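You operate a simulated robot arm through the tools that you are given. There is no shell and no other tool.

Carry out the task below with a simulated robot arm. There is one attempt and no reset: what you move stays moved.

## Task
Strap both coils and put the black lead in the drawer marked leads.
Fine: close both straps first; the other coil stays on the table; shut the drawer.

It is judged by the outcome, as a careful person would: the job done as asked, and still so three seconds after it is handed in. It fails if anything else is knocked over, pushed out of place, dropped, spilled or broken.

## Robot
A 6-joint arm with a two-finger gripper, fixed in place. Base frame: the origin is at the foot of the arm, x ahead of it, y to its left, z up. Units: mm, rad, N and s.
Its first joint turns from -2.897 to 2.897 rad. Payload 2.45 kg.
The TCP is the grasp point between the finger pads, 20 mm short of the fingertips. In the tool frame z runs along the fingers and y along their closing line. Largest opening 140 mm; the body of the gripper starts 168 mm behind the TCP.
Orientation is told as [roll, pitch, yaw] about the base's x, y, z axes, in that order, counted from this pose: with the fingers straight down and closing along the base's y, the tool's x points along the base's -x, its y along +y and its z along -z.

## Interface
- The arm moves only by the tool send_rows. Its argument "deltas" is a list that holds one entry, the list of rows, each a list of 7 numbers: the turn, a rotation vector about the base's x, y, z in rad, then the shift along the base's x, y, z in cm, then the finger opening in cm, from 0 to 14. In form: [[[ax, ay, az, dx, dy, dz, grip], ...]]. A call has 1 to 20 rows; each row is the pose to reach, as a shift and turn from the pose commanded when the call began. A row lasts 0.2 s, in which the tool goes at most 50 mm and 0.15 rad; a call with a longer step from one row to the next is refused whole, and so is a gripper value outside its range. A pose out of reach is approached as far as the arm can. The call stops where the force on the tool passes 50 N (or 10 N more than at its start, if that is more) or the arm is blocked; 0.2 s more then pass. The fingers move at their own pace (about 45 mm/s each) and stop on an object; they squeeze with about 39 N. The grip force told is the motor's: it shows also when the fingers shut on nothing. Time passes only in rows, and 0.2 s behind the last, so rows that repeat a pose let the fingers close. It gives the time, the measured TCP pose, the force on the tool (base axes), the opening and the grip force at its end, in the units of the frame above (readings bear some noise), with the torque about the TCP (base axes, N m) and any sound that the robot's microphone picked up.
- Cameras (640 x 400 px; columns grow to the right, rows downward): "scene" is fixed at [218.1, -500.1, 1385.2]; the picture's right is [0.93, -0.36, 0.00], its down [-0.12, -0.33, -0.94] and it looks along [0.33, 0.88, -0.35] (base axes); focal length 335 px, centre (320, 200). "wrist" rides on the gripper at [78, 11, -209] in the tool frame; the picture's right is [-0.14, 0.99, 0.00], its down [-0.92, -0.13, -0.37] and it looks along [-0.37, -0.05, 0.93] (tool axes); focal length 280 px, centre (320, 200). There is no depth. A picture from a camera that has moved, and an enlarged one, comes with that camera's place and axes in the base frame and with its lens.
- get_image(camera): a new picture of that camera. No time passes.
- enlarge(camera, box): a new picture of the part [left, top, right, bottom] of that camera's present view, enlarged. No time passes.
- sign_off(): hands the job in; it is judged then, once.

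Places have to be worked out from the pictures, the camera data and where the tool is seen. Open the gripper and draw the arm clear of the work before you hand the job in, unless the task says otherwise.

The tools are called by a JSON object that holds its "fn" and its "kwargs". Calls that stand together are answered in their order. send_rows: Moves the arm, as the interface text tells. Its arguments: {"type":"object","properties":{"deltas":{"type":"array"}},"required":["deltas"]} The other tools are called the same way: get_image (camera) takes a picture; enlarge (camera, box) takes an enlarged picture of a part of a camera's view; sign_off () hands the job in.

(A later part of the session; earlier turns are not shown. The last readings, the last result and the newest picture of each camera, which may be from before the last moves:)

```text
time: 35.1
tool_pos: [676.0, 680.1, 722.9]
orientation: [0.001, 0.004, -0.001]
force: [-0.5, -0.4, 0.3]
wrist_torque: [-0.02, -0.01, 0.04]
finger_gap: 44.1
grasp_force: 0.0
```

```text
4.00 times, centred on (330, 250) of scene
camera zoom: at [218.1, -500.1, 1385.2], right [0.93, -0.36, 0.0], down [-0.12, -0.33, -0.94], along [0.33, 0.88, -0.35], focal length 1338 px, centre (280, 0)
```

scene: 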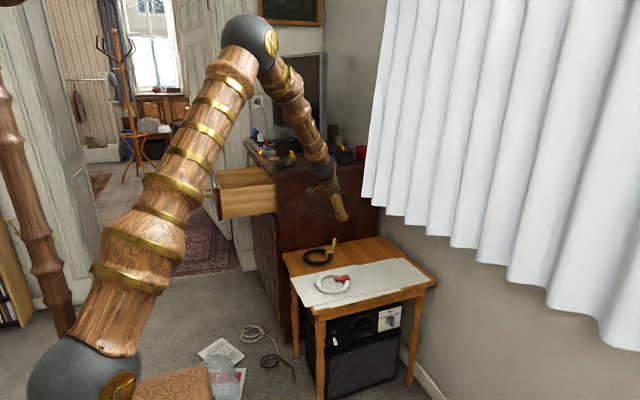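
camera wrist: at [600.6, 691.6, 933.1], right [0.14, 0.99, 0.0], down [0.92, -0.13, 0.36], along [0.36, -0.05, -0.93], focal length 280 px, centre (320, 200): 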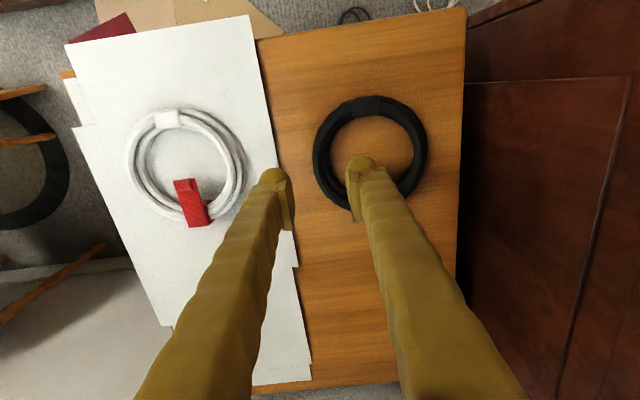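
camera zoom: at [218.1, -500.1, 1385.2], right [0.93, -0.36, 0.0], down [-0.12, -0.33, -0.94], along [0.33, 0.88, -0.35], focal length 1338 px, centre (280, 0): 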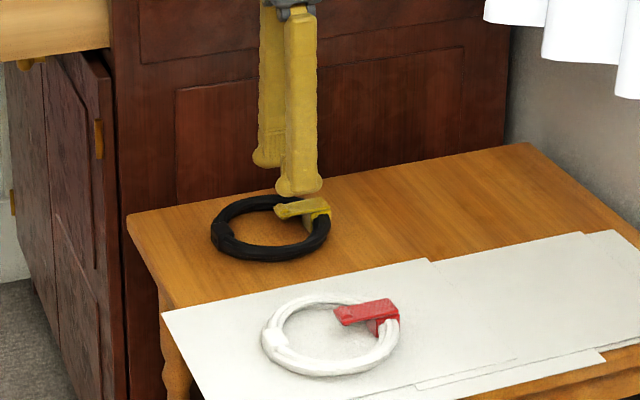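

The tube's -y side spans y≈671–693, so centre is ≈682. I shift slightly and descend so the tips come near the table surface, slowly at the end.

{"fn": "send_rows", "kwargs": {"deltas": [[[0, 0, 0, 0.2, 0.2, 0, 4.4], [0, 0, 0, 0.2, 0.2, -2.5, 4.4], [0, 0, 0, 0.2, 0.2, -5, 4.4], [0, 0, 0, 0.2, 0.2, -7, 4.4], [0, 0, 0, 0.2, 0.2, -8, 4.4], [0, 0, 0, 0.2, 0.2, -8.4, 4.4], [0, 0, 0, 0.2, 0.2, -8.7, 4.4], [0, 0, 0, 0.2, 0.2, -8.7, 4.4]]]}}

{"fn": "enlarge", "kwargs": {"camera": "scene", "box": [290, 220, 360, 290]}}

{"fn": "get_image", "kwargs": {"camera": "wrist"}}

```text
time: 36.6
tool_pos: [676.5, 682.4, 644.0]
orientation: [0.002, 0.001, 0.0]
force: [-11.1, -6.8, 17.6]
wrist_torque: [0.72, -0.18, 0.39]
finger_gap: 41.1
grasp_force: 0.1
stopped in row 7: the force on the tool passed its limit at 57 N (the readings are from after the stop); the commanded pose is now the measured one
```

```text
5.71 times, centred on (325, 255) of scene
camera zoom: at [218.1, -500.1, 1385.2], right [0.93, -0.36, 0.0], down [-0.12, -0.33, -0.94], along [0.33, 0.88, -0.35], focal length 1912 px, centre (291, -114)
```

zoom: 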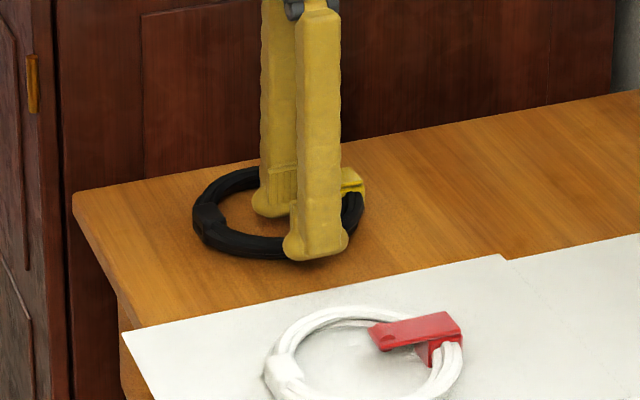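

```text
taken
camera wrist: at [599.7, 693.4, 853.1], right [0.14, 0.99, 0.0], down [0.92, -0.13, 0.37], along [0.36, -0.05, -0.93], focal length 280 px, centre (320, 200)
```

wrist: 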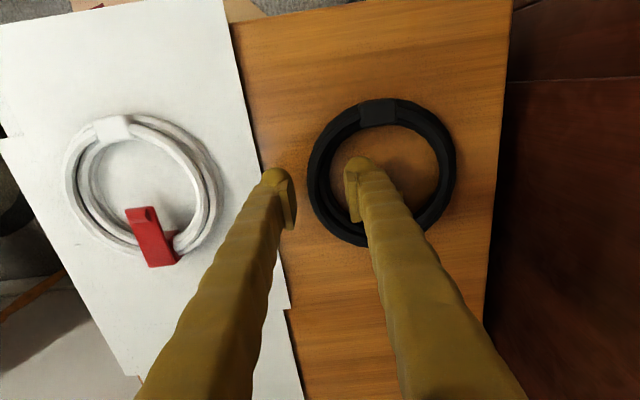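

The descent stopped early at tip z≈624; the torque suggests the inner finger's +x corner touched the strap's edge. I lift off straight up and check the strap and coil before regrasping further from the strap.

{"fn": "send_rows", "kwargs": {"deltas": [[[0, 0, 0, 0, 0, 1, 4.4], [0, 0, 0, 0, 0, 3, 4.4], [0, 0, 0, 0, 0, 6, 4.4], [0, 0, 0, 0, 0, 9, 4.4], [0, 0, 0, -3, -3, 9, 4.4], [0, 0, 0, -6, -6, 9, 4.4], [0, 0, 0, -6, -6, 9, 4.4]]]}}

{"fn": "enlarge", "kwargs": {"camera": "scene", "box": [290, 220, 360, 290]}}

{"fn": "get_image", "kwargs": {"camera": "wrist"}}

```text
time: 38.2
tool_pos: [617.3, 620.1, 733.1]
orientation: [0.004, 0.001, -0.003]
force: [0.2, 0.7, -0.6]
wrist_torque: [0.0, -0.01, 0.01]
finger_gap: 44.0
grasp_force: 0.1
```

```text
5.71 times, centred on (325, 255) of scene
camera zoom: at [218.1, -500.1, 1385.2], right [0.93, -0.36, 0.0], down [-0.12, -0.33, -0.94], along [0.33, 0.88, -0.35], focal length 1912 px, centre (291, -114)
```

zoom: 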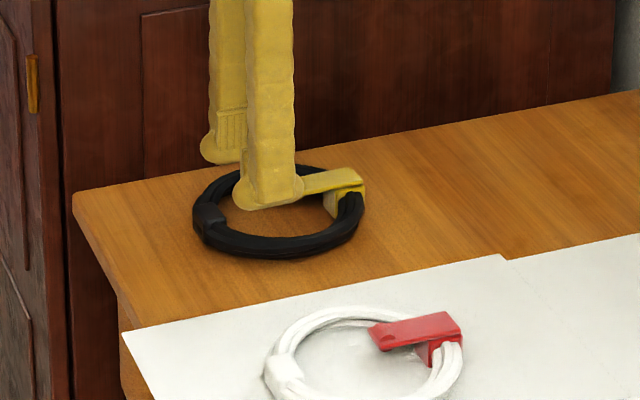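

```text
taken
camera wrist: at [539.7, 632.5, 942.0], right [0.14, 0.99, 0.0], down [0.92, -0.13, 0.37], along [0.36, -0.05, -0.93], focal length 280 px, centre (320, 200)
```

wrist: 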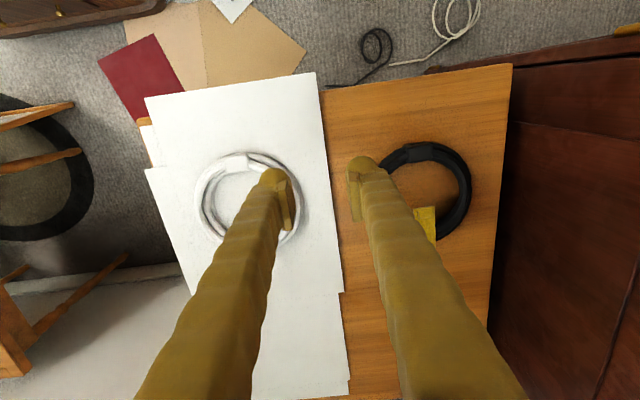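

The coil and closed strap look unaffected; the flap occupies x>684, y≈725–750. I'll regrasp on the side of the ring nearest the base at ≈(644, 694), with the closing line turned radial (yaw −0.7) and a 36 mm opening, clear of the strap.

{"fn": "send_rows", "kwargs": {"deltas": [[[0, 0, -0.1, 0.3, 1, 0, 3.6], [0, 0, -0.2, 0.7, 2, 0, 3.6], [0, 0, -0.3, 1.1, 3, 0, 3.6], [0, 0, -0.4, 1.5, 4, 0, 3.6], [0, 0, -0.5, 1.9, 5, 0, 3.6], [0, 0, -0.6, 2.3, 6.2, 0, 3.6], [0, 0, -0.7, 2.7, 7.4, 0, 3.6], [0, 0, -0.7, 2.7, 7.4, -2, 3.6], [0, 0, -0.7, 2.7, 7.4, -2, 3.6]]]}}

{"fn": "get_image", "kwargs": {"camera": "wrist"}}

{"fn": "enlarge", "kwargs": {"camera": "scene", "box": [290, 210, 360, 280]}}

```text
time: 40.2
tool_pos: [644.8, 696.0, 712.6]
orientation: [0.002, 0.001, -0.702]
force: [-0.6, -0.9, -0.6]
wrist_torque: [-0.03, 0.0, 0.0]
finger_gap: 35.8
grasp_force: 0.2
```

```text
taken
camera wrist: at [592.8, 755.1, 922.1], right [0.74, 0.67, 0.0], down [0.62, -0.69, 0.37], along [0.25, -0.27, -0.93], focal length 280 px, centre (320, 200)
```

wrist: 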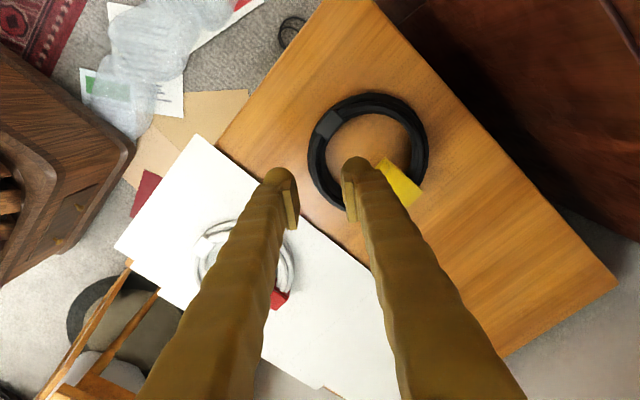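

```text
5.71 times, centred on (325, 245) of scene
camera zoom: at [218.1, -500.1, 1385.2], right [0.93, -0.36, 0.0], down [-0.12, -0.33, -0.94], along [0.33, 0.88, -0.35], focal length 1912 px, centre (291, -57)
```

zoom: 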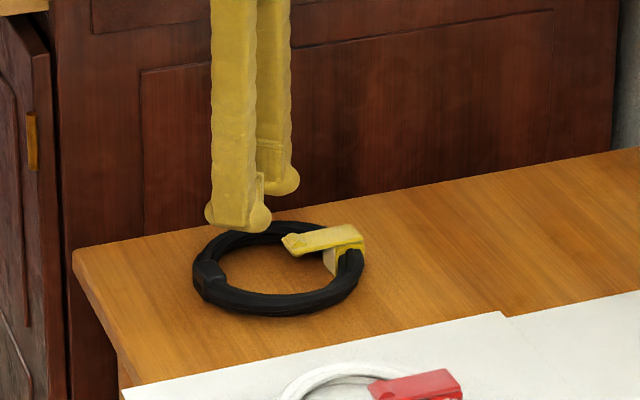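

Geometry confirms the ring centre ≈(680, 738) and the fingers straddle the tube, well clear of the strap. I descend to tip height just above the table (≈608), slowly at the end.

{"fn": "send_rows", "kwargs": {"deltas": [[[0, 0, 0, 0, 0, -2, 3.6], [0, 0, 0, 0, 0, -4, 3.6], [0, 0, 0, 0, 0, -6, 3.6], [0, 0, 0, 0, 0, -7, 3.6], [0, 0, 0, 0, 0, -7.5, 3.6], [0, 0, 0, 0, 0, -7.8, 3.6], [0, 0, 0, 0, 0, -8.1, 3.6], [0, 0, 0, 0, 0, -8.3, 3.6], [0, 0, 0, 0, 0, -8.3, 3.6]]]}}

{"fn": "enlarge", "kwargs": {"camera": "scene", "box": [290, 210, 360, 280]}}

{"fn": "get_image", "kwargs": {"camera": "wrist"}}

```text
time: 42.2
tool_pos: [644.8, 695.6, 629.5]
orientation: [0.004, 0.002, -0.701]
force: [0.0, -0.6, 0.2]
wrist_torque: [-0.03, 0.01, 0.0]
finger_gap: 36.0
grasp_force: 0.1
```

```text
5.71 times, centred on (325, 245) of scene
camera zoom: at [218.1, -500.1, 1385.2], right [0.93, -0.36, 0.0], down [-0.12, -0.33, -0.94], along [0.33, 0.88, -0.35], focal length 1912 px, centre (291, -57)
```

zoom: 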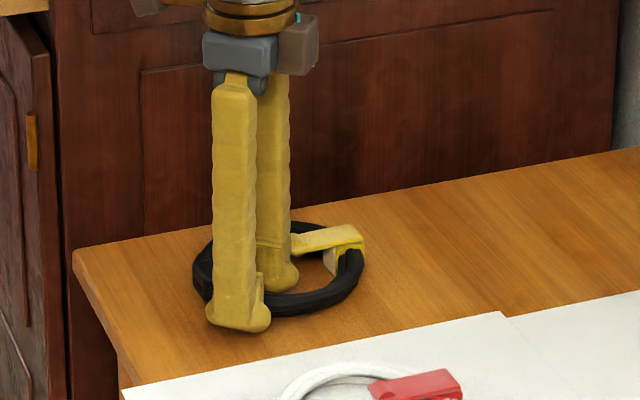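

```text
taken
camera wrist: at [592.1, 754.9, 838.7], right [0.74, 0.67, 0.0], down [0.62, -0.69, 0.37], along [0.25, -0.27, -0.93], focal length 280 px, centre (320, 200)
```

wrist: 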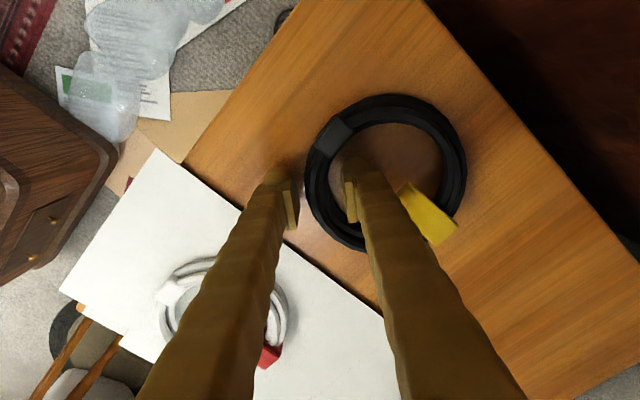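

Tips are straddling the tube at about z≈609 with no contact force. I close the fingers on the tube.

{"fn": "send_rows", "kwargs": {"deltas": [[[0, 0, 0, 0, 0, -0.2, 2.8], [0, 0, 0, 0, 0, -0.2, 2], [0, 0, 0, 0, 0, -0.2, 1], [0, 0, 0, 0, 0, -0.2, 0.5], [0, 0, 0, 0, 0, -0.2, 0.5], [0, 0, 0, 0, 0, -0.2, 0.5]]]}}

{"fn": "enlarge", "kwargs": {"camera": "scene", "box": [290, 210, 360, 280]}}

```text
time: 43.6
tool_pos: [643.3, 696.8, 627.2]
orientation: [0.004, 0.002, -0.702]
force: [-1.9, 1.5, 1.0]
wrist_torque: [0.03, -0.02, 0.32]
finger_gap: 25.1
grasp_force: 39.7
```

```text
5.71 times, centred on (325, 245) of scene
camera zoom: at [218.1, -500.1, 1385.2], right [0.93, -0.36, 0.0], down [-0.12, -0.33, -0.94], along [0.33, 0.88, -0.35], focal length 1912 px, centre (291, -57)
```

zoom: 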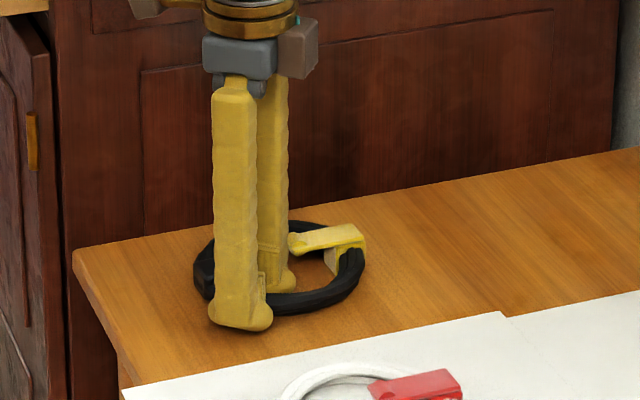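

The tube is held at 25 mm with 40 N. I lift slowly and check.

{"fn": "send_rows", "kwargs": {"deltas": [[[0, 0, 0, 0, 0, 0.5, 0.5], [0, 0, 0, 0, 0, 1.5, 0.5], [0, 0, 0, 0, 0, 3, 0.5], [0, 0, 0, 0, 0, 5, 0.5], [0, 0, 0, 0, 0, 7, 0.5], [0, 0, 0, 0, 0, 9, 0.5], [0, 0, 0, 0, 0, 9, 0.5]]]}}

{"fn": "get_image", "kwargs": {"camera": "scene"}}

{"fn": "get_image", "kwargs": {"camera": "wrist"}}

```text
time: 45.2
tool_pos: [645.0, 695.4, 715.9]
orientation: [0.004, 0.001, -0.701]
force: [-1.1, 0.3, -5.4]
wrist_torque: [-0.14, 0.18, -0.03]
finger_gap: 24.4
grasp_force: 39.0
```

```text
taken
```

scene: 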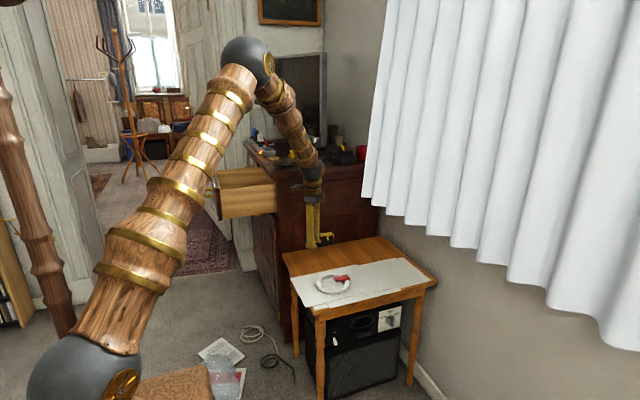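

```text
taken
camera wrist: at [592.3, 754.0, 926.7], right [0.74, 0.67, 0.0], down [0.62, -0.69, 0.37], along [0.25, -0.27, -0.93], focal length 280 px, centre (320, 200)
```

wrist: 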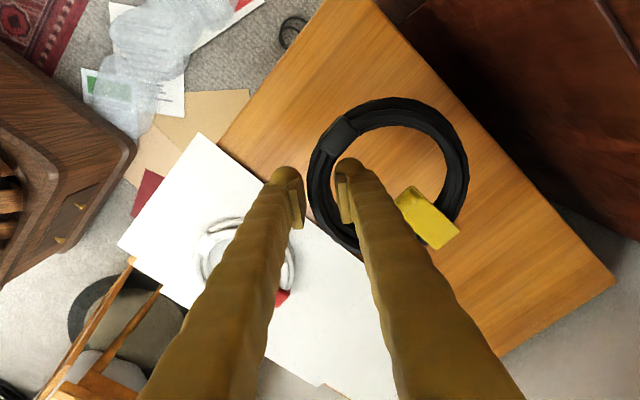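

The coil is held level and steady (about 0.5 kg). I carry it back towards the base side and up, clear of the chest, turning the yaw to −0.4, ending short of the drawer at z≈985.

{"fn": "send_rows", "kwargs": {"deltas": [[[0, 0, 0, -2.8, -0.2, 1.7, 0.5], [0, 0, 0, -5.6, -0.4, 3.4, 0.5], [0, 0, 0, -8.4, -0.6, 5.1, 0.5], [0, 0, 0.05, -11.2, -0.8, 6.8, 0.5], [0, 0, 0.1, -14, -1, 8.5, 0.5], [0, 0, 0.15, -16.8, -1.2, 10.2, 0.5], [0, 0, 0.2, -19.6, -1.4, 11.9, 0.5], [0, 0, 0.25, -22.5, -1.5, 13.5, 0.5], [0, 0, 0.3, -23.1, 0.1, 16.2, 0.5], [0, 0, 0.3, -23.7, 1.7, 18.9, 0.5], [0, 0, 0.3, -24.3, 3.3, 21.6, 0.5], [0, 0, 0.3, -24.9, 4.9, 24.3, 0.5], [0, 0, 0.3, -25.5, 6.5, 27, 0.5], [0, 0, 0.3, -25.5, 6.5, 27, 0.5]]]}}

{"fn": "get_image", "kwargs": {"camera": "wrist"}}

{"fn": "get_image", "kwargs": {"camera": "scene"}}

```text
time: 48.2
tool_pos: [387.8, 761.5, 988.2]
orientation: [0.004, 0.002, -0.4]
force: [-0.2, 0.2, -3.9]
wrist_torque: [-0.24, 0.1, -0.03]
finger_gap: 23.9
grasp_force: 38.4
```

```text
taken
camera wrist: at [322.4, 802.1, 1198.3], right [0.51, 0.86, 0.0], down [0.8, -0.48, 0.37], along [0.32, -0.19, -0.93], focal length 280 px, centre (320, 200)
```

wrist: 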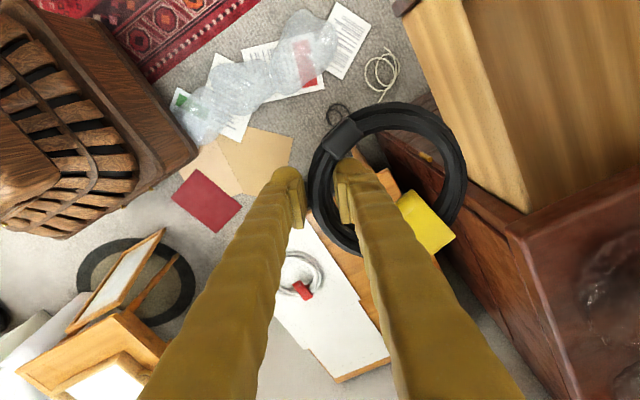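

```text
taken
```

scene: 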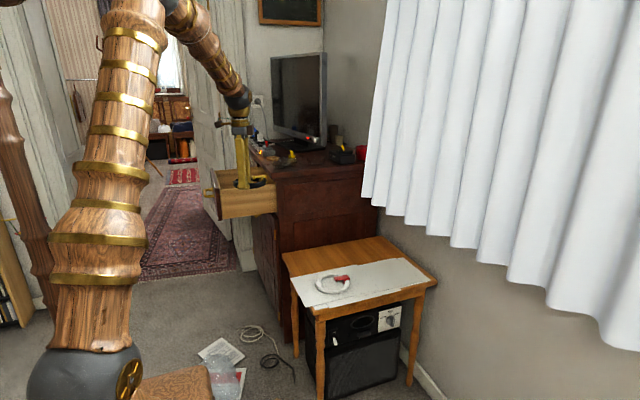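

The coil is held well, short of the drawer. I enlarge the drawer part of the wrist view to locate its right wall and interior accurately.

{"fn": "enlarge", "kwargs": {"camera": "wrist", "box": [390, 0, 640, 230]}}

{"fn": "enlarge", "kwargs": {"camera": "scene", "box": [190, 130, 310, 230]}}

```text
1.74 times, centred on (515, 115) of wrist
camera zoom: at [322.4, 802.1, 1198.3], right [0.51, 0.86, 0.0], down [0.8, -0.48, 0.37], along [0.32, -0.19, -0.93], focal length 488 px, centre (-19, 348)
```

zoom: 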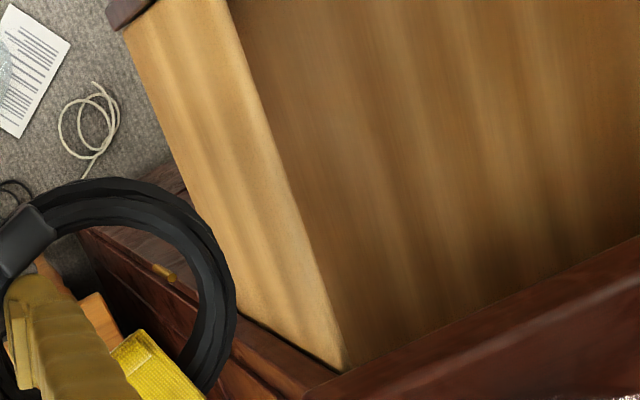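

```text
4.00 times, centred on (250, 180) of scene
camera zoom: at [218.1, -500.1, 1385.2], right [0.93, -0.36, 0.0], down [-0.12, -0.33, -0.94], along [0.33, 0.88, -0.35], focal length 1338 px, centre (600, 280)
```

zoom: 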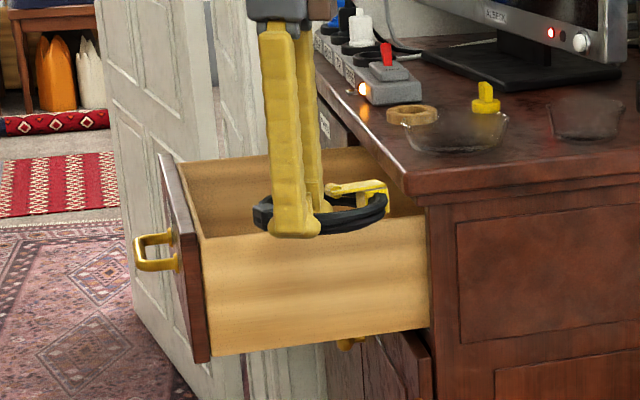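

Drawer: right wall top at y≈935, z≈925; interior y≈945–1260, x≈300–530, floor z≈800. I tilt the tool outward 0.6 rad at safe height, then move to y≈900 and check before crossing the wall.

{"fn": "send_rows", "kwargs": {"deltas": [[[0.092, -0.039, 0, 0, 0, 0, 0.5], [0.184, -0.078, 0, 0, 0.5, 0, 0.5], [0.276, -0.117, 0, 0, 1, 0, 0.5], [0.368, -0.156, 0, 0, 2, 0, 0.5], [0.46, -0.195, 0, 0, 4, 0, 0.5], [0.552, -0.234, 0, 0, 6, 0, 0.5], [0.552, -0.234, 0, 0, 8.5, 0, 0.5], [0.552, -0.234, 0, 0, 11, 0, 0.5], [0.552, -0.234, 0, 0, 13.5, 0, 0.5], [0.552, -0.234, 0, 0, 13.5, 0, 0.5]]]}}

{"fn": "get_image", "kwargs": {"camera": "wrist"}}

{"fn": "enlarge", "kwargs": {"camera": "scene", "box": [190, 110, 310, 230]}}

```text
time: 50.4
tool_pos: [387.4, 896.7, 987.3]
orientation: [0.602, 0.001, -0.401]
force: [-1.0, 0.6, -4.6]
wrist_torque: [-0.23, 0.17, -0.02]
finger_gap: 23.5
grasp_force: 39.3
```

```text
taken
camera wrist: at [275.5, 827.4, 1166.0], right [0.45, 0.7, 0.56], down [0.73, -0.65, 0.23], along [0.52, 0.3, -0.8], focal length 280 px, centre (320, 200)
```

wrist: 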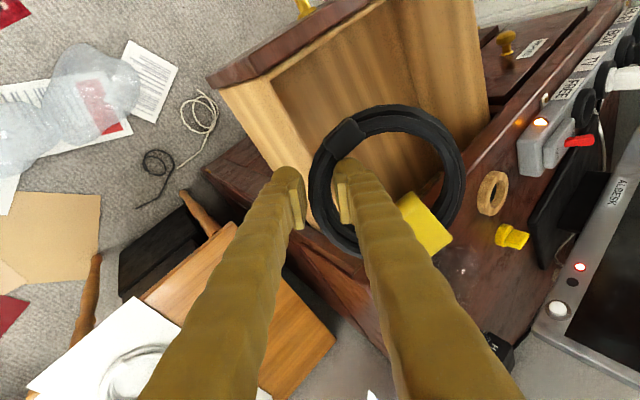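

```text
3.33 times, centred on (250, 170) of scene
camera zoom: at [218.1, -500.1, 1385.2], right [0.93, -0.36, 0.0], down [-0.12, -0.33, -0.94], along [0.33, 0.88, -0.35], focal length 1115 px, centre (553, 300)
```

zoom: 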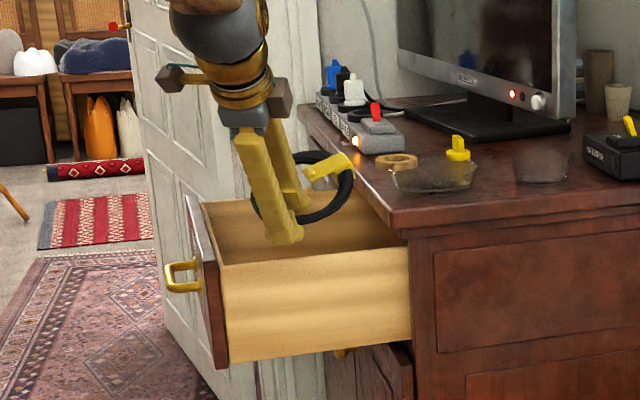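

The coil clears the wall. I continue over the wall to y≈1030 at this height.

{"fn": "send_rows", "kwargs": {"deltas": [[[0, 0, 0, 0.2, 2.5, 0, 0.5], [0, 0, 0, 0.4, 5, 0, 0.5], [0, 0, 0, 0.6, 7.5, 0, 0.5], [0, 0, 0, 0.6, 10, 0, 0.5], [0, 0, 0, 0.6, 12, 0, 0.5], [0, 0, 0, 0.6, 13.4, 0, 0.5], [0, 0, 0, 0.6, 13.4, 0, 0.5]]]}}

{"fn": "get_image", "kwargs": {"camera": "wrist"}}

{"fn": "enlarge", "kwargs": {"camera": "scene", "box": [190, 110, 310, 230]}}

```text
time: 52.0
tool_pos: [394.4, 1031.2, 988.7]
orientation: [0.602, 0.001, -0.401]
force: [0.0, 0.0, -3.7]
wrist_torque: [-0.2, 0.11, 0.03]
finger_gap: 23.8
grasp_force: 39.3
```

```text
taken
camera wrist: at [281.4, 961.2, 1166.6], right [0.45, 0.7, 0.56], down [0.73, -0.65, 0.23], along [0.52, 0.3, -0.8], focal length 280 px, centre (320, 200)
```

wrist: 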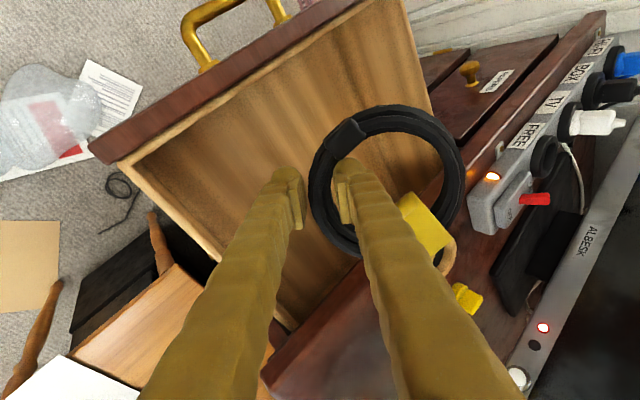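

```text
3.33 times, centred on (250, 170) of scene
camera zoom: at [218.1, -500.1, 1385.2], right [0.93, -0.36, 0.0], down [-0.12, -0.33, -0.94], along [0.33, 0.88, -0.35], focal length 1115 px, centre (553, 300)
```

zoom: 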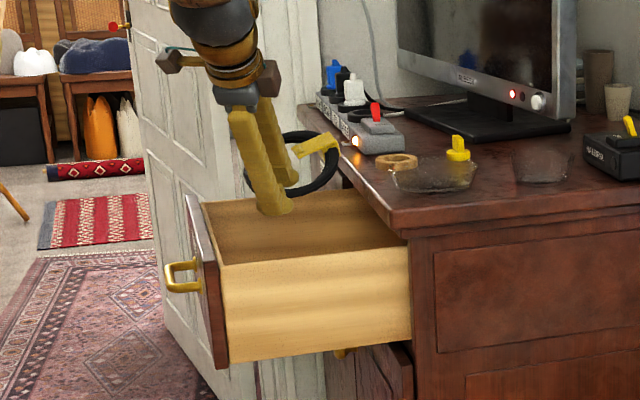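

The coil is over the drawer's interior, clear of the chest edge. I lower it towards the drawer floor while reducing tilt to 0.5 so the outer finger clears the right wall.

{"fn": "send_rows", "kwargs": {"deltas": [[[-0.02, 0.008, 0, 0, 0.1, -1.5, 0.5], [-0.04, 0.016, 0, 0, 0.2, -3, 0.5], [-0.06, 0.025, 0, 0, 0.3, -4.5, 0.5], [-0.08, 0.033, 0, 0, 0.4, -6, 0.5], [-0.092, 0.039, 0, 0, 0.4, -7.5, 0.5], [-0.092, 0.039, 0, 0, 0.4, -9, 0.5], [-0.092, 0.039, 0, 0, 0.4, -10.5, 0.5], [-0.092, 0.039, 0, 0, 0.4, -11.5, 0.5], [-0.092, 0.039, 0, 0, 0.4, -12.5, 0.5], [-0.092, 0.039, 0, 0, 0.4, -13.5, 0.5], [-0.092, 0.039, 0, 0, 0.4, -13.5, 0.5]]]}}

{"fn": "get_image", "kwargs": {"camera": "wrist"}}

{"fn": "enlarge", "kwargs": {"camera": "scene", "box": [190, 110, 310, 230]}}

```text
time: 54.4
tool_pos: [394.9, 1033.5, 853.0]
orientation: [0.504, 0.002, -0.399]
force: [-0.1, 0.6, -4.5]
wrist_torque: [-0.25, 0.13, -0.01]
finger_gap: 23.7
grasp_force: 39.3
```

```text
taken
camera wrist: at [288.3, 981.4, 1041.5], right [0.47, 0.75, 0.48], down [0.74, -0.63, 0.26], along [0.49, 0.23, -0.84], focal length 280 px, centre (320, 200)
```

wrist: 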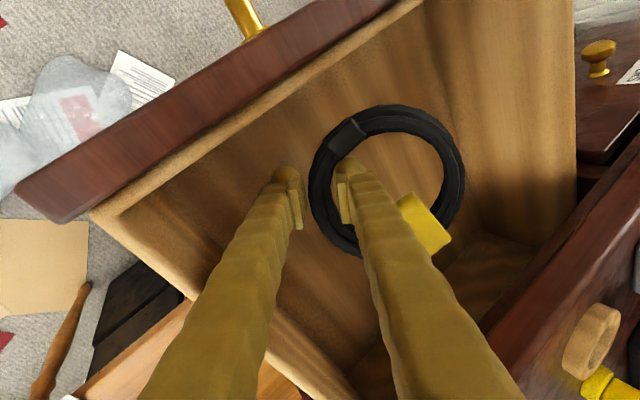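

```text
3.33 times, centred on (250, 170) of scene
camera zoom: at [218.1, -500.1, 1385.2], right [0.93, -0.36, 0.0], down [-0.12, -0.33, -0.94], along [0.33, 0.88, -0.35], focal length 1115 px, centre (553, 300)
```

zoom: 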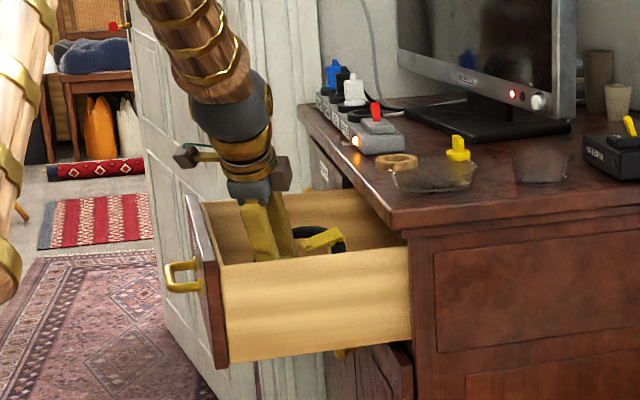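

Coil is inside the drawer, above the floor, with no contact yet. I lower in small steps until it touches the floor or z≈830.

{"fn": "send_rows", "kwargs": {"deltas": [[[0, 0, 0, 0, 0.2, -0.5, 0.5], [0, 0, 0, 0, 0.4, -1, 0.5], [0, 0, 0, 0, 0.4, -1.4, 0.5], [0, 0, 0, 0, 0.4, -1.8, 0.5], [0, 0, 0, 0, 0.4, -2.2, 0.5], [0, 0, 0, 0, 0.4, -2.2, 0.5]]]}}

{"fn": "get_image", "kwargs": {"camera": "wrist"}}

{"fn": "enlarge", "kwargs": {"camera": "scene", "box": [190, 110, 310, 230]}}

```text
time: 55.8
tool_pos: [394.7, 1038.6, 831.3]
orientation: [0.505, 0.002, -0.4]
force: [0.1, 0.7, -3.7]
wrist_torque: [-0.21, 0.17, -0.01]
finger_gap: 23.7
grasp_force: 39.2
```

```text
taken
camera wrist: at [289.2, 985.8, 1018.8], right [0.47, 0.75, 0.48], down [0.74, -0.63, 0.26], along [0.49, 0.23, -0.84], focal length 280 px, centre (320, 200)
```

wrist: 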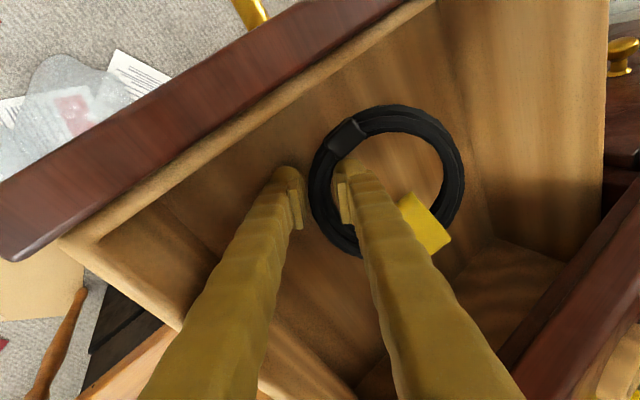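

```text
3.33 times, centred on (250, 170) of scene
camera zoom: at [218.1, -500.1, 1385.2], right [0.93, -0.36, 0.0], down [-0.12, -0.33, -0.94], along [0.33, 0.88, -0.35], focal length 1115 px, centre (553, 300)
```

zoom: 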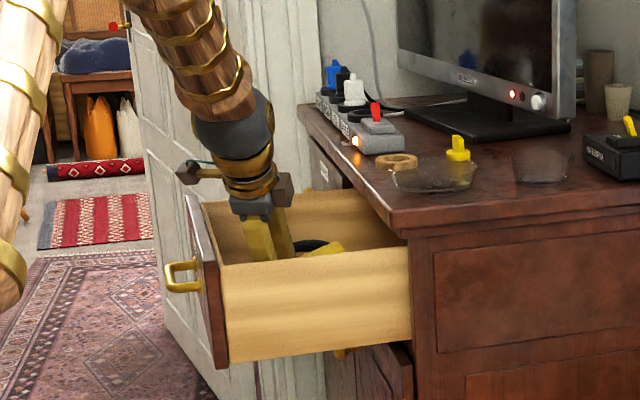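

Still no floor contact. I go on down another 2 cm with a small +y shift.

{"fn": "send_rows", "kwargs": {"deltas": [[[0, 0, 0, 0, 0.2, -0.4, 0.5], [0, 0, 0, 0, 0.4, -0.8, 0.5], [0, 0, 0, 0, 0.6, -1.2, 0.5], [0, 0, 0, 0, 0.6, -1.5, 0.5], [0, 0, 0, 0, 0.6, -1.8, 0.5]]]}}

{"fn": "get_image", "kwargs": {"camera": "wrist"}}

```text
time: 57.0
tool_pos: [395.3, 1043.6, 814.8]
orientation: [0.504, 0.001, -0.4]
force: [-0.4, -6.7, 13.1]
wrist_torque: [-0.38, 0.14, 0.02]
finger_gap: 23.7
grasp_force: 39.1
```

```text
taken
camera wrist: at [288.1, 991.0, 1002.3], right [0.46, 0.74, 0.48], down [0.74, -0.63, 0.26], along [0.49, 0.23, -0.84], focal length 280 px, centre (320, 200)
```

wrist: 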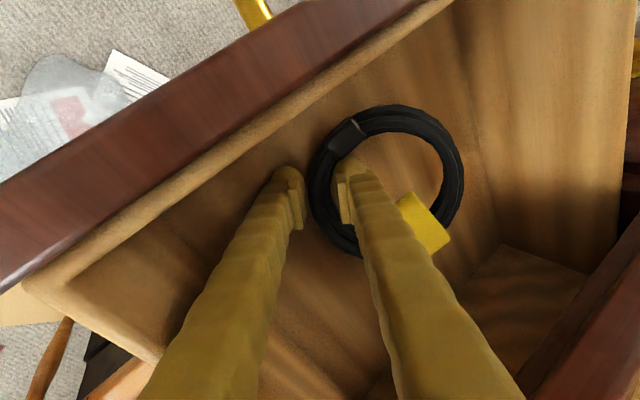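

The fingertips touched the drawer floor (≈17 N up). I raise 3 mm and open gently to release the coil.

{"fn": "send_rows", "kwargs": {"deltas": [[[0, 0, 0, 0, 0, 0.3, 0.5], [0, 0, 0, 0, 0, 0.3, 2.4], [0, 0, 0, 0, 0, 0.3, 2.6], [0, 0, 0, 0, 0, 0.3, 2.8], [0, 0, 0, 0, 0.2, 0.3, 3.2], [0, 0, 0, 0, 0.2, 0.3, 3.6], [0, 0, 0, 0, 0.2, 0.3, 4.0], [0, 0, 0, 0, 0.2, 0.3, 4.0]]]}}

{"fn": "get_image", "kwargs": {"camera": "wrist"}}

{"fn": "enlarge", "kwargs": {"camera": "scene", "box": [190, 110, 310, 230]}}

```text
time: 58.8
tool_pos: [394.6, 1046.5, 817.1]
orientation: [0.5, 0.002, -0.4]
force: [-0.6, 0.8, 5.0]
wrist_torque: [-0.05, 0.05, 0.01]
finger_gap: 38.1
grasp_force: 0.1
```

```text
taken
camera wrist: at [288.3, 993.4, 1004.9], right [0.47, 0.75, 0.48], down [0.74, -0.63, 0.26], along [0.49, 0.23, -0.84], focal length 280 px, centre (320, 200)
```

wrist: 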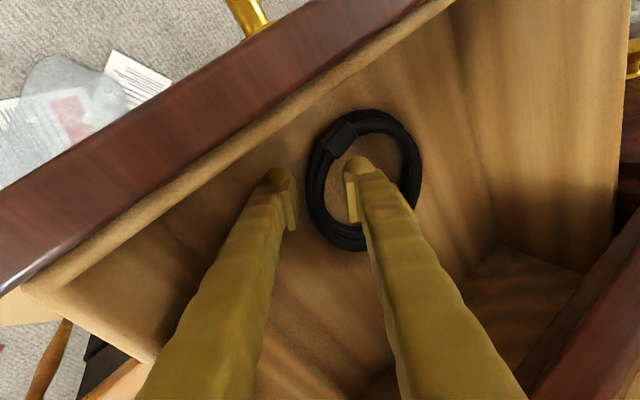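

```text
3.33 times, centred on (250, 170) of scene
camera zoom: at [218.1, -500.1, 1385.2], right [0.93, -0.36, 0.0], down [-0.12, -0.33, -0.94], along [0.33, 0.88, -0.35], focal length 1115 px, centre (553, 300)
```

zoom: 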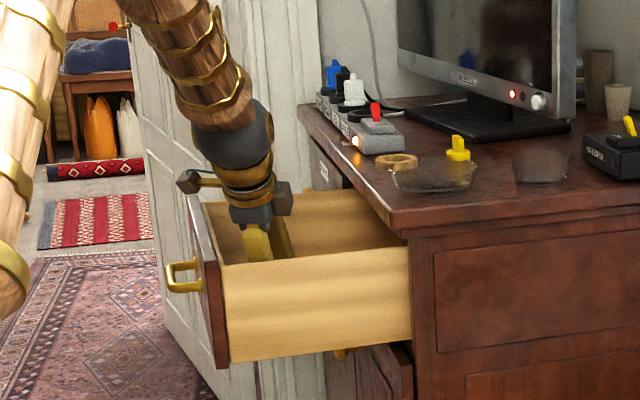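

The coil lies flat on the drawer floor. I withdraw along the tool axis so the fingers clear both ring and wall.

{"fn": "send_rows", "kwargs": {"deltas": [[[0, 0, 0, -0.1, -0.22, 0.44, 4], [0, 0, 0, -0.28, -0.66, 1.32, 4], [0, 0, 0, -0.56, -1.32, 2.63, 4], [0, 0, 0, -0.94, -2.2, 4.4, 4], [0, 0, 0, -1.4, -3.3, 6.6, 4], [0, 0, 0, -1.9, -4.4, 8.8, 4], [0, 0, 0, -2.4, -5.7, 11.4, 4], [0, 0, 0, -2.9, -6.8, 13.6, 4], [0, 0, 0, -3.3, -7.7, 15.4, 4], [0, 0, 0, -3.3, -7.7, 15.4, 4]]]}}

{"fn": "get_image", "kwargs": {"camera": "wrist"}}

{"fn": "enlarge", "kwargs": {"camera": "scene", "box": [190, 110, 310, 230]}}

```text
time: 61.0
tool_pos: [361.5, 969.9, 969.3]
orientation: [0.502, 0.001, -0.4]
force: [-0.1, -0.4, -0.3]
wrist_torque: [0.0, -0.01, -0.02]
finger_gap: 40.0
grasp_force: 0.0
```

```text
taken
camera wrist: at [255.6, 916.5, 1157.9], right [0.47, 0.75, 0.48], down [0.74, -0.63, 0.26], along [0.49, 0.23, -0.84], focal length 280 px, centre (320, 200)
```

wrist: 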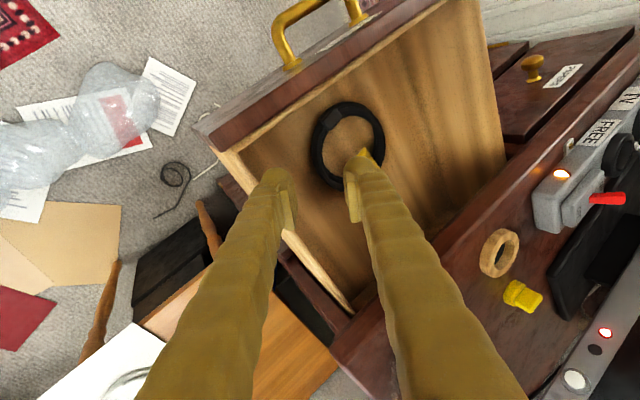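

```text
3.33 times, centred on (250, 170) of scene
camera zoom: at [218.1, -500.1, 1385.2], right [0.93, -0.36, 0.0], down [-0.12, -0.33, -0.94], along [0.33, 0.88, -0.35], focal length 1115 px, centre (553, 300)
```

zoom: 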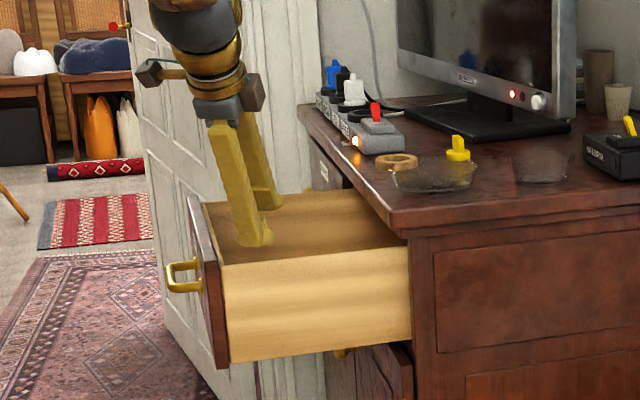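

The black coil lies flat in the LEADS drawer with its strap shut. The drawer front spans x≈273–295, with the handle at y≈1048–1139; I'll push the panel at y≈985. First I rise, pass over the front panel and come down in front of it with closed fingers.

{"fn": "send_rows", "kwargs": {"deltas": [[[0, 0, 0, 0, 0, 2, 2], [0, 0, 0, -1, 0, 4, 0], [0, 0, 0, -4, -0.5, 4, 0], [0, 0, 0, -7, -1, 4, 0], [0, 0, 0, -10, -1, 4, 0], [0, 0, 0, -13, -1, 4, 0], [0, 0, 0, -15, -1, 4, 0], [0, 0, 0, -15, -1, 4, 0]]]}}

{"fn": "get_image", "kwargs": {"camera": "wrist"}}

{"fn": "enlarge", "kwargs": {"camera": "scene", "box": [170, 110, 290, 230]}}

```text
time: 62.8
tool_pos: [211.4, 959.6, 1011.5]
orientation: [0.503, 0.002, -0.401]
force: [-0.1, 0.3, -0.4]
wrist_torque: [-0.02, -0.04, -0.01]
finger_gap: 0.0
grasp_force: 28.9
```

```text
taken
camera wrist: at [105.9, 907.1, 1199.2], right [0.47, 0.75, 0.48], down [0.74, -0.63, 0.26], along [0.49, 0.23, -0.84], focal length 280 px, centre (320, 200)
```

wrist: 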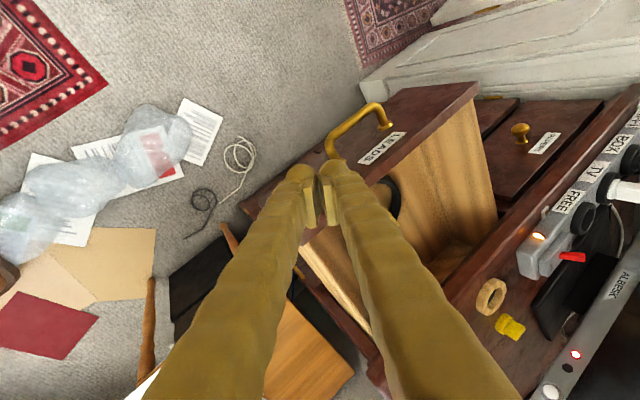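

```text
3.33 times, centred on (230, 170) of scene
camera zoom: at [218.1, -500.1, 1385.2], right [0.93, -0.36, 0.0], down [-0.12, -0.33, -0.94], along [0.33, 0.88, -0.35], focal length 1115 px, centre (620, 300)
```

zoom: 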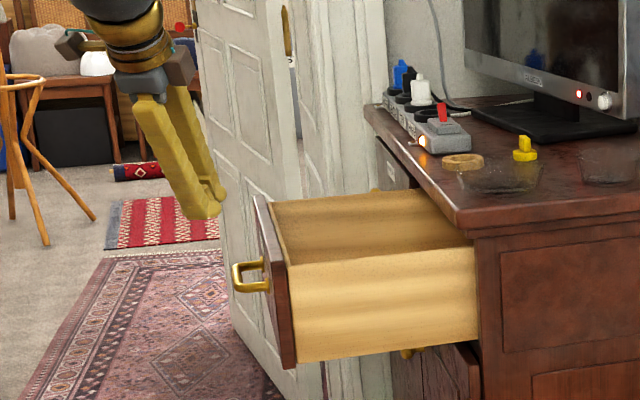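

Fingers are in front of the panel; the handle's near post is at y≈1055, z≈846. I lower to z≈885 at y≈980, short of the panel face.

{"fn": "send_rows", "kwargs": {"deltas": [[[0, 0, 0, 0, 0.5, -2, 0], [0, 0, 0, 0, 1, -4.5, 0], [0, 0, 0, 0, 1.5, -7, 0], [0, 0, 0, 0.5, 2, -9.5, 0], [0, 0, 0, 1, 2, -12, 0], [0, 0, 0, 1, 2, -12.6, 0], [0, 0, 0, 1, 2, -12.6, 0]]]}}

{"fn": "get_image", "kwargs": {"camera": "wrist"}}

{"fn": "enlarge", "kwargs": {"camera": "scene", "box": [170, 110, 290, 230]}}

```text
time: 64.4
tool_pos: [221.7, 981.0, 884.6]
orientation: [0.502, 0.001, -0.399]
force: [-1.0, -0.5, -0.1]
wrist_torque: [0.02, -0.02, 0.01]
finger_gap: 0.0
grasp_force: 29.5
```

```text
taken
camera wrist: at [116.3, 926.9, 1073.1], right [0.47, 0.75, 0.48], down [0.74, -0.63, 0.26], along [0.49, 0.23, -0.84], focal length 280 px, centre (320, 200)
```

wrist: 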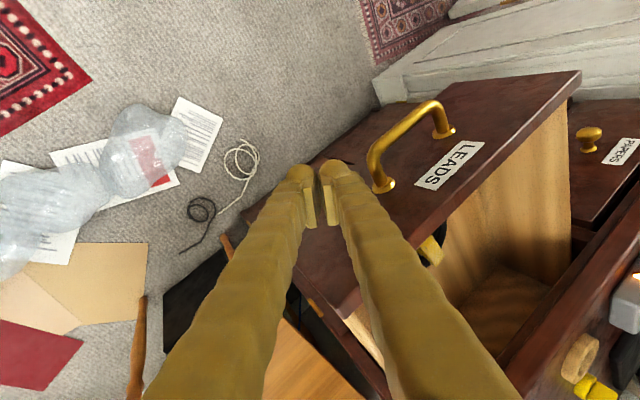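

```text
3.33 times, centred on (230, 170) of scene
camera zoom: at [218.1, -500.1, 1385.2], right [0.93, -0.36, 0.0], down [-0.12, -0.33, -0.94], along [0.33, 0.88, -0.35], focal length 1115 px, centre (620, 300)
```

zoom: 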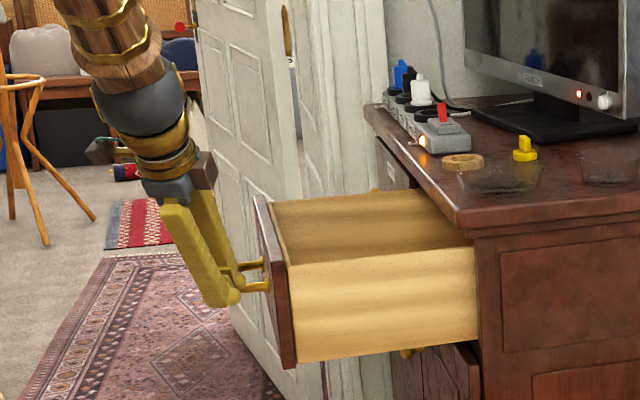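

The fingers are in front of the panel, right of the handle. I push in +x steadily and gently.

{"fn": "send_rows", "kwargs": {"deltas": [[[0, 0, 0, 1, 0, 0, 0], [0, 0, 0, 2, 0, 0, 0], [0, 0, 0, 3, 0, 0, 0], [0, 0, 0, 4, 0, 0, 0], [0, 0, 0, 5, 0, 0, 0], [0, 0, 0, 6, 0, 0, 0], [0, 0, 0, 7, 0, 0, 0], [0, 0, 0, 8, 0, 0, 0], [0, 0, 0, 9, 0, 0, 0], [0, 0, 0, 10, 0, 0, 0]]]}}

{"fn": "get_image", "kwargs": {"camera": "wrist"}}

{"fn": "enlarge", "kwargs": {"camera": "scene", "box": [190, 110, 310, 230]}}

```text
time: 66.6
tool_pos: [323.4, 979.9, 884.7]
orientation: [0.502, 0.002, -0.402]
force: [0.6, -0.1, -0.2]
wrist_torque: [-0.01, -0.01, -0.01]
finger_gap: 0.0
grasp_force: 29.8
```

```text
taken
camera wrist: at [217.2, 926.7, 1073.0], right [0.47, 0.75, 0.48], down [0.74, -0.63, 0.26], along [0.49, 0.23, -0.84], focal length 280 px, centre (320, 200)
```

wrist: 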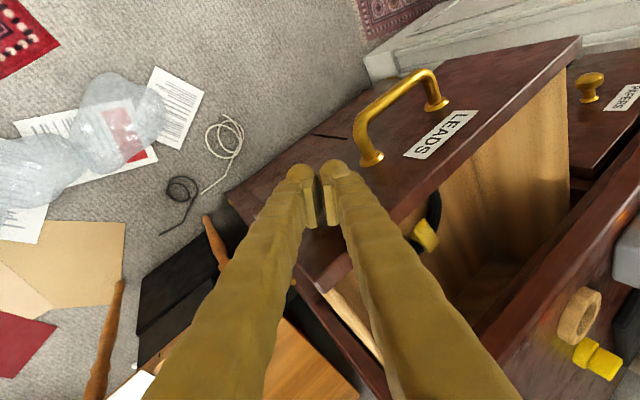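

```text
3.33 times, centred on (250, 170) of scene
camera zoom: at [218.1, -500.1, 1385.2], right [0.93, -0.36, 0.0], down [-0.12, -0.33, -0.94], along [0.33, 0.88, -0.35], focal length 1115 px, centre (553, 300)
```

zoom: 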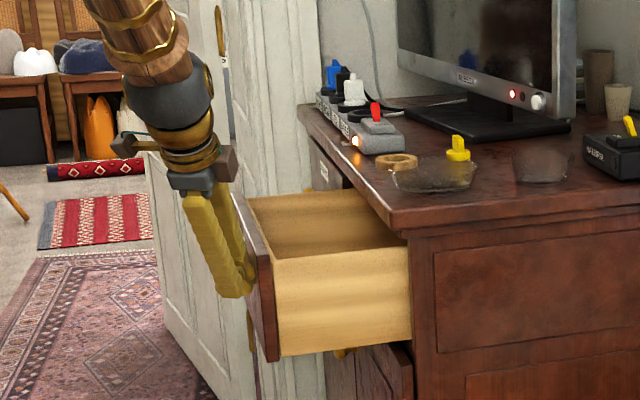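

The drawer slides easily and the coil rides along. I keep pushing towards closed.

{"fn": "send_rows", "kwargs": {"deltas": [[[0, 0, 0, 1, 0, 0, 0], [0, 0, 0, 2, 0, 0, 0], [0, 0, 0, 3, 0, 0, 0], [0, 0, 0, 4, 0, 0, 0], [0, 0, 0, 5, 0, 0, 0], [0, 0, 0, 6, 0, 0, 0], [0, 0, 0, 7, 0, 0, 0], [0, 0, 0, 8, 0, 0, 0], [0, 0, 0, 9, 0, 0, 0], [0, 0, 0, 10, 0, 0, 0], [0, 0, 0, 11, 0, 0, 0], [0, 0, 0, 12, 0, 0, 0]]]}}

{"fn": "get_image", "kwargs": {"camera": "wrist"}}

{"fn": "enlarge", "kwargs": {"camera": "scene", "box": [200, 110, 320, 230]}}

```text
time: 69.2
tool_pos: [441.3, 979.4, 884.1]
orientation: [0.503, 0.002, -0.402]
force: [-0.3, -0.5, -1.0]
wrist_torque: [-0.04, -0.01, 0.01]
finger_gap: 0.0
grasp_force: 29.7
```

```text
taken
camera wrist: at [335.4, 927.0, 1073.1], right [0.47, 0.75, 0.48], down [0.74, -0.63, 0.26], along [0.49, 0.23, -0.84], focal length 280 px, centre (320, 200)
```

wrist: 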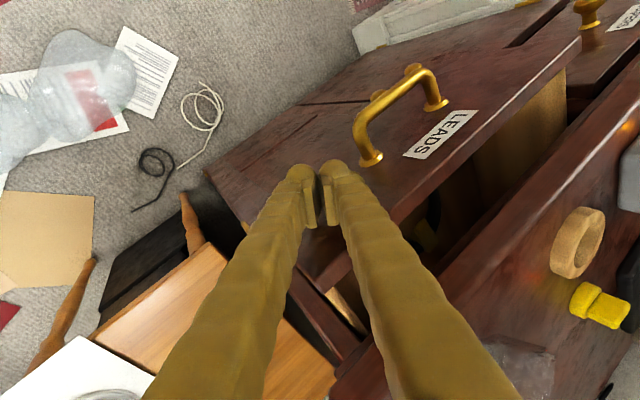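

```text
3.33 times, centred on (260, 170) of scene
camera zoom: at [218.1, -500.1, 1385.2], right [0.93, -0.36, 0.0], down [-0.12, -0.33, -0.94], along [0.33, 0.88, -0.35], focal length 1115 px, centre (520, 300)
```

zoom: 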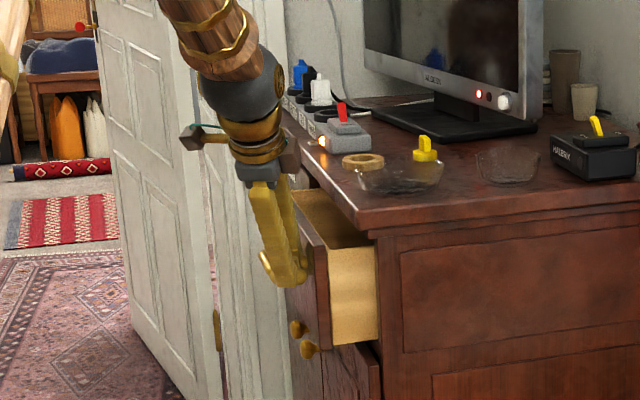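

About 65 mm remain. I continue in smaller steps until the panel seats (force rise).

{"fn": "send_rows", "kwargs": {"deltas": [[[0, 0, 0, 0.8, 0, 0, 0], [0, 0, 0, 1.6, 0, 0, 0], [0, 0, 0, 2.4, 0, 0, 0], [0, 0, 0, 3.2, 0, 0, 0], [0, 0, 0, 4, 0, 0, 0], [0, 0, 0, 4.7, 0, 0, 0], [0, 0, 0, 5.3, 0, 0, 0]]]}}

{"fn": "get_image", "kwargs": {"camera": "wrist"}}

{"fn": "enlarge", "kwargs": {"camera": "scene", "box": [200, 110, 320, 230]}}

```text
time: 70.8
tool_pos: [493.9, 980.3, 884.0]
orientation: [0.501, 0.002, -0.4]
force: [-0.2, -0.7, -1.0]
wrist_torque: [0.01, 0.05, -0.02]
finger_gap: 0.2
grasp_force: 29.1
```

```text
taken
camera wrist: at [388.3, 927.1, 1072.3], right [0.47, 0.75, 0.48], down [0.74, -0.63, 0.26], along [0.49, 0.23, -0.84], focal length 280 px, centre (320, 200)
```

wrist: 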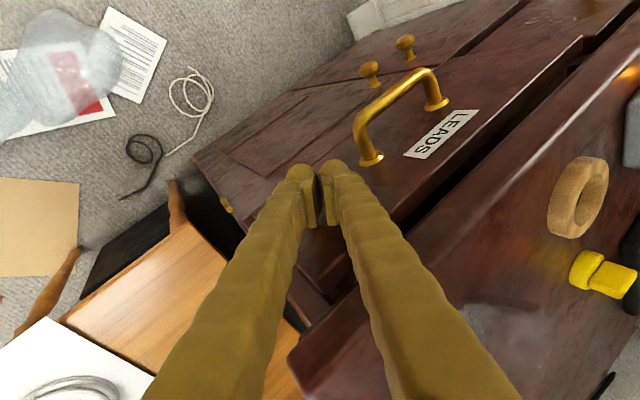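

```text
3.33 times, centred on (260, 170) of scene
camera zoom: at [218.1, -500.1, 1385.2], right [0.93, -0.36, 0.0], down [-0.12, -0.33, -0.94], along [0.33, 0.88, -0.35], focal length 1115 px, centre (520, 300)
```

zoom: 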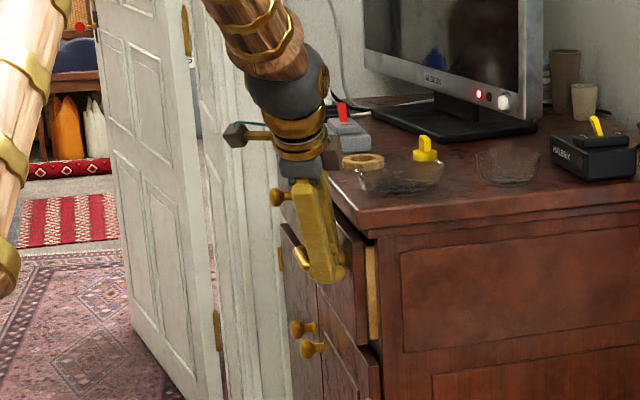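

About 15 mm remain. I push the last bit in 4 mm steps.

{"fn": "send_rows", "kwargs": {"deltas": [[[0, 0, 0, 0.4, 0, 0, 0], [0, 0, 0, 0.8, 0, 0, 0], [0, 0, 0, 1.2, 0, 0, 0], [0, 0, 0, 1.6, 0, 0, 0], [0, 0, 0, 2.0, 0, 0, 0], [0, 0, 0, 2.3, 0, 0, 0]]]}}

{"fn": "get_image", "kwargs": {"camera": "wrist"}}

{"fn": "enlarge", "kwargs": {"camera": "scene", "box": [200, 110, 320, 230]}}

```text
time: 71.9
tool_pos: [506.9, 979.1, 884.9]
orientation: [0.5, 0.003, -0.398]
force: [-10.2, -2.5, 2.4]
wrist_torque: [0.01, -0.01, 0.02]
finger_gap: 0.1
grasp_force: 28.9
stopped in row 5: the force on the tool passed its limit at 58 N (the readings are from after the stop); the commanded pose is now the measured one
```

```text
taken
camera wrist: at [401.8, 927.0, 1073.0], right [0.46, 0.75, 0.47], down [0.74, -0.62, 0.26], along [0.49, 0.23, -0.84], focal length 280 px, centre (320, 200)
```

wrist: 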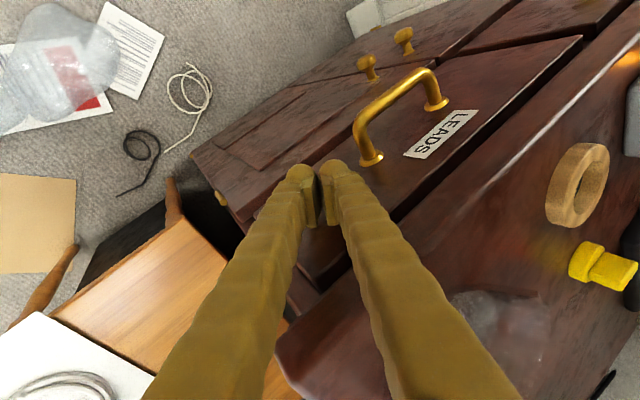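

```text
3.33 times, centred on (260, 170) of scene
camera zoom: at [218.1, -500.1, 1385.2], right [0.93, -0.36, 0.0], down [-0.12, -0.33, -0.94], along [0.33, 0.88, -0.35], focal length 1115 px, centre (520, 300)
```

zoom: 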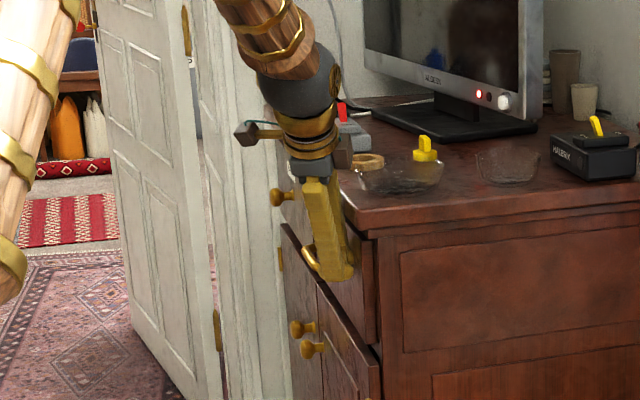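

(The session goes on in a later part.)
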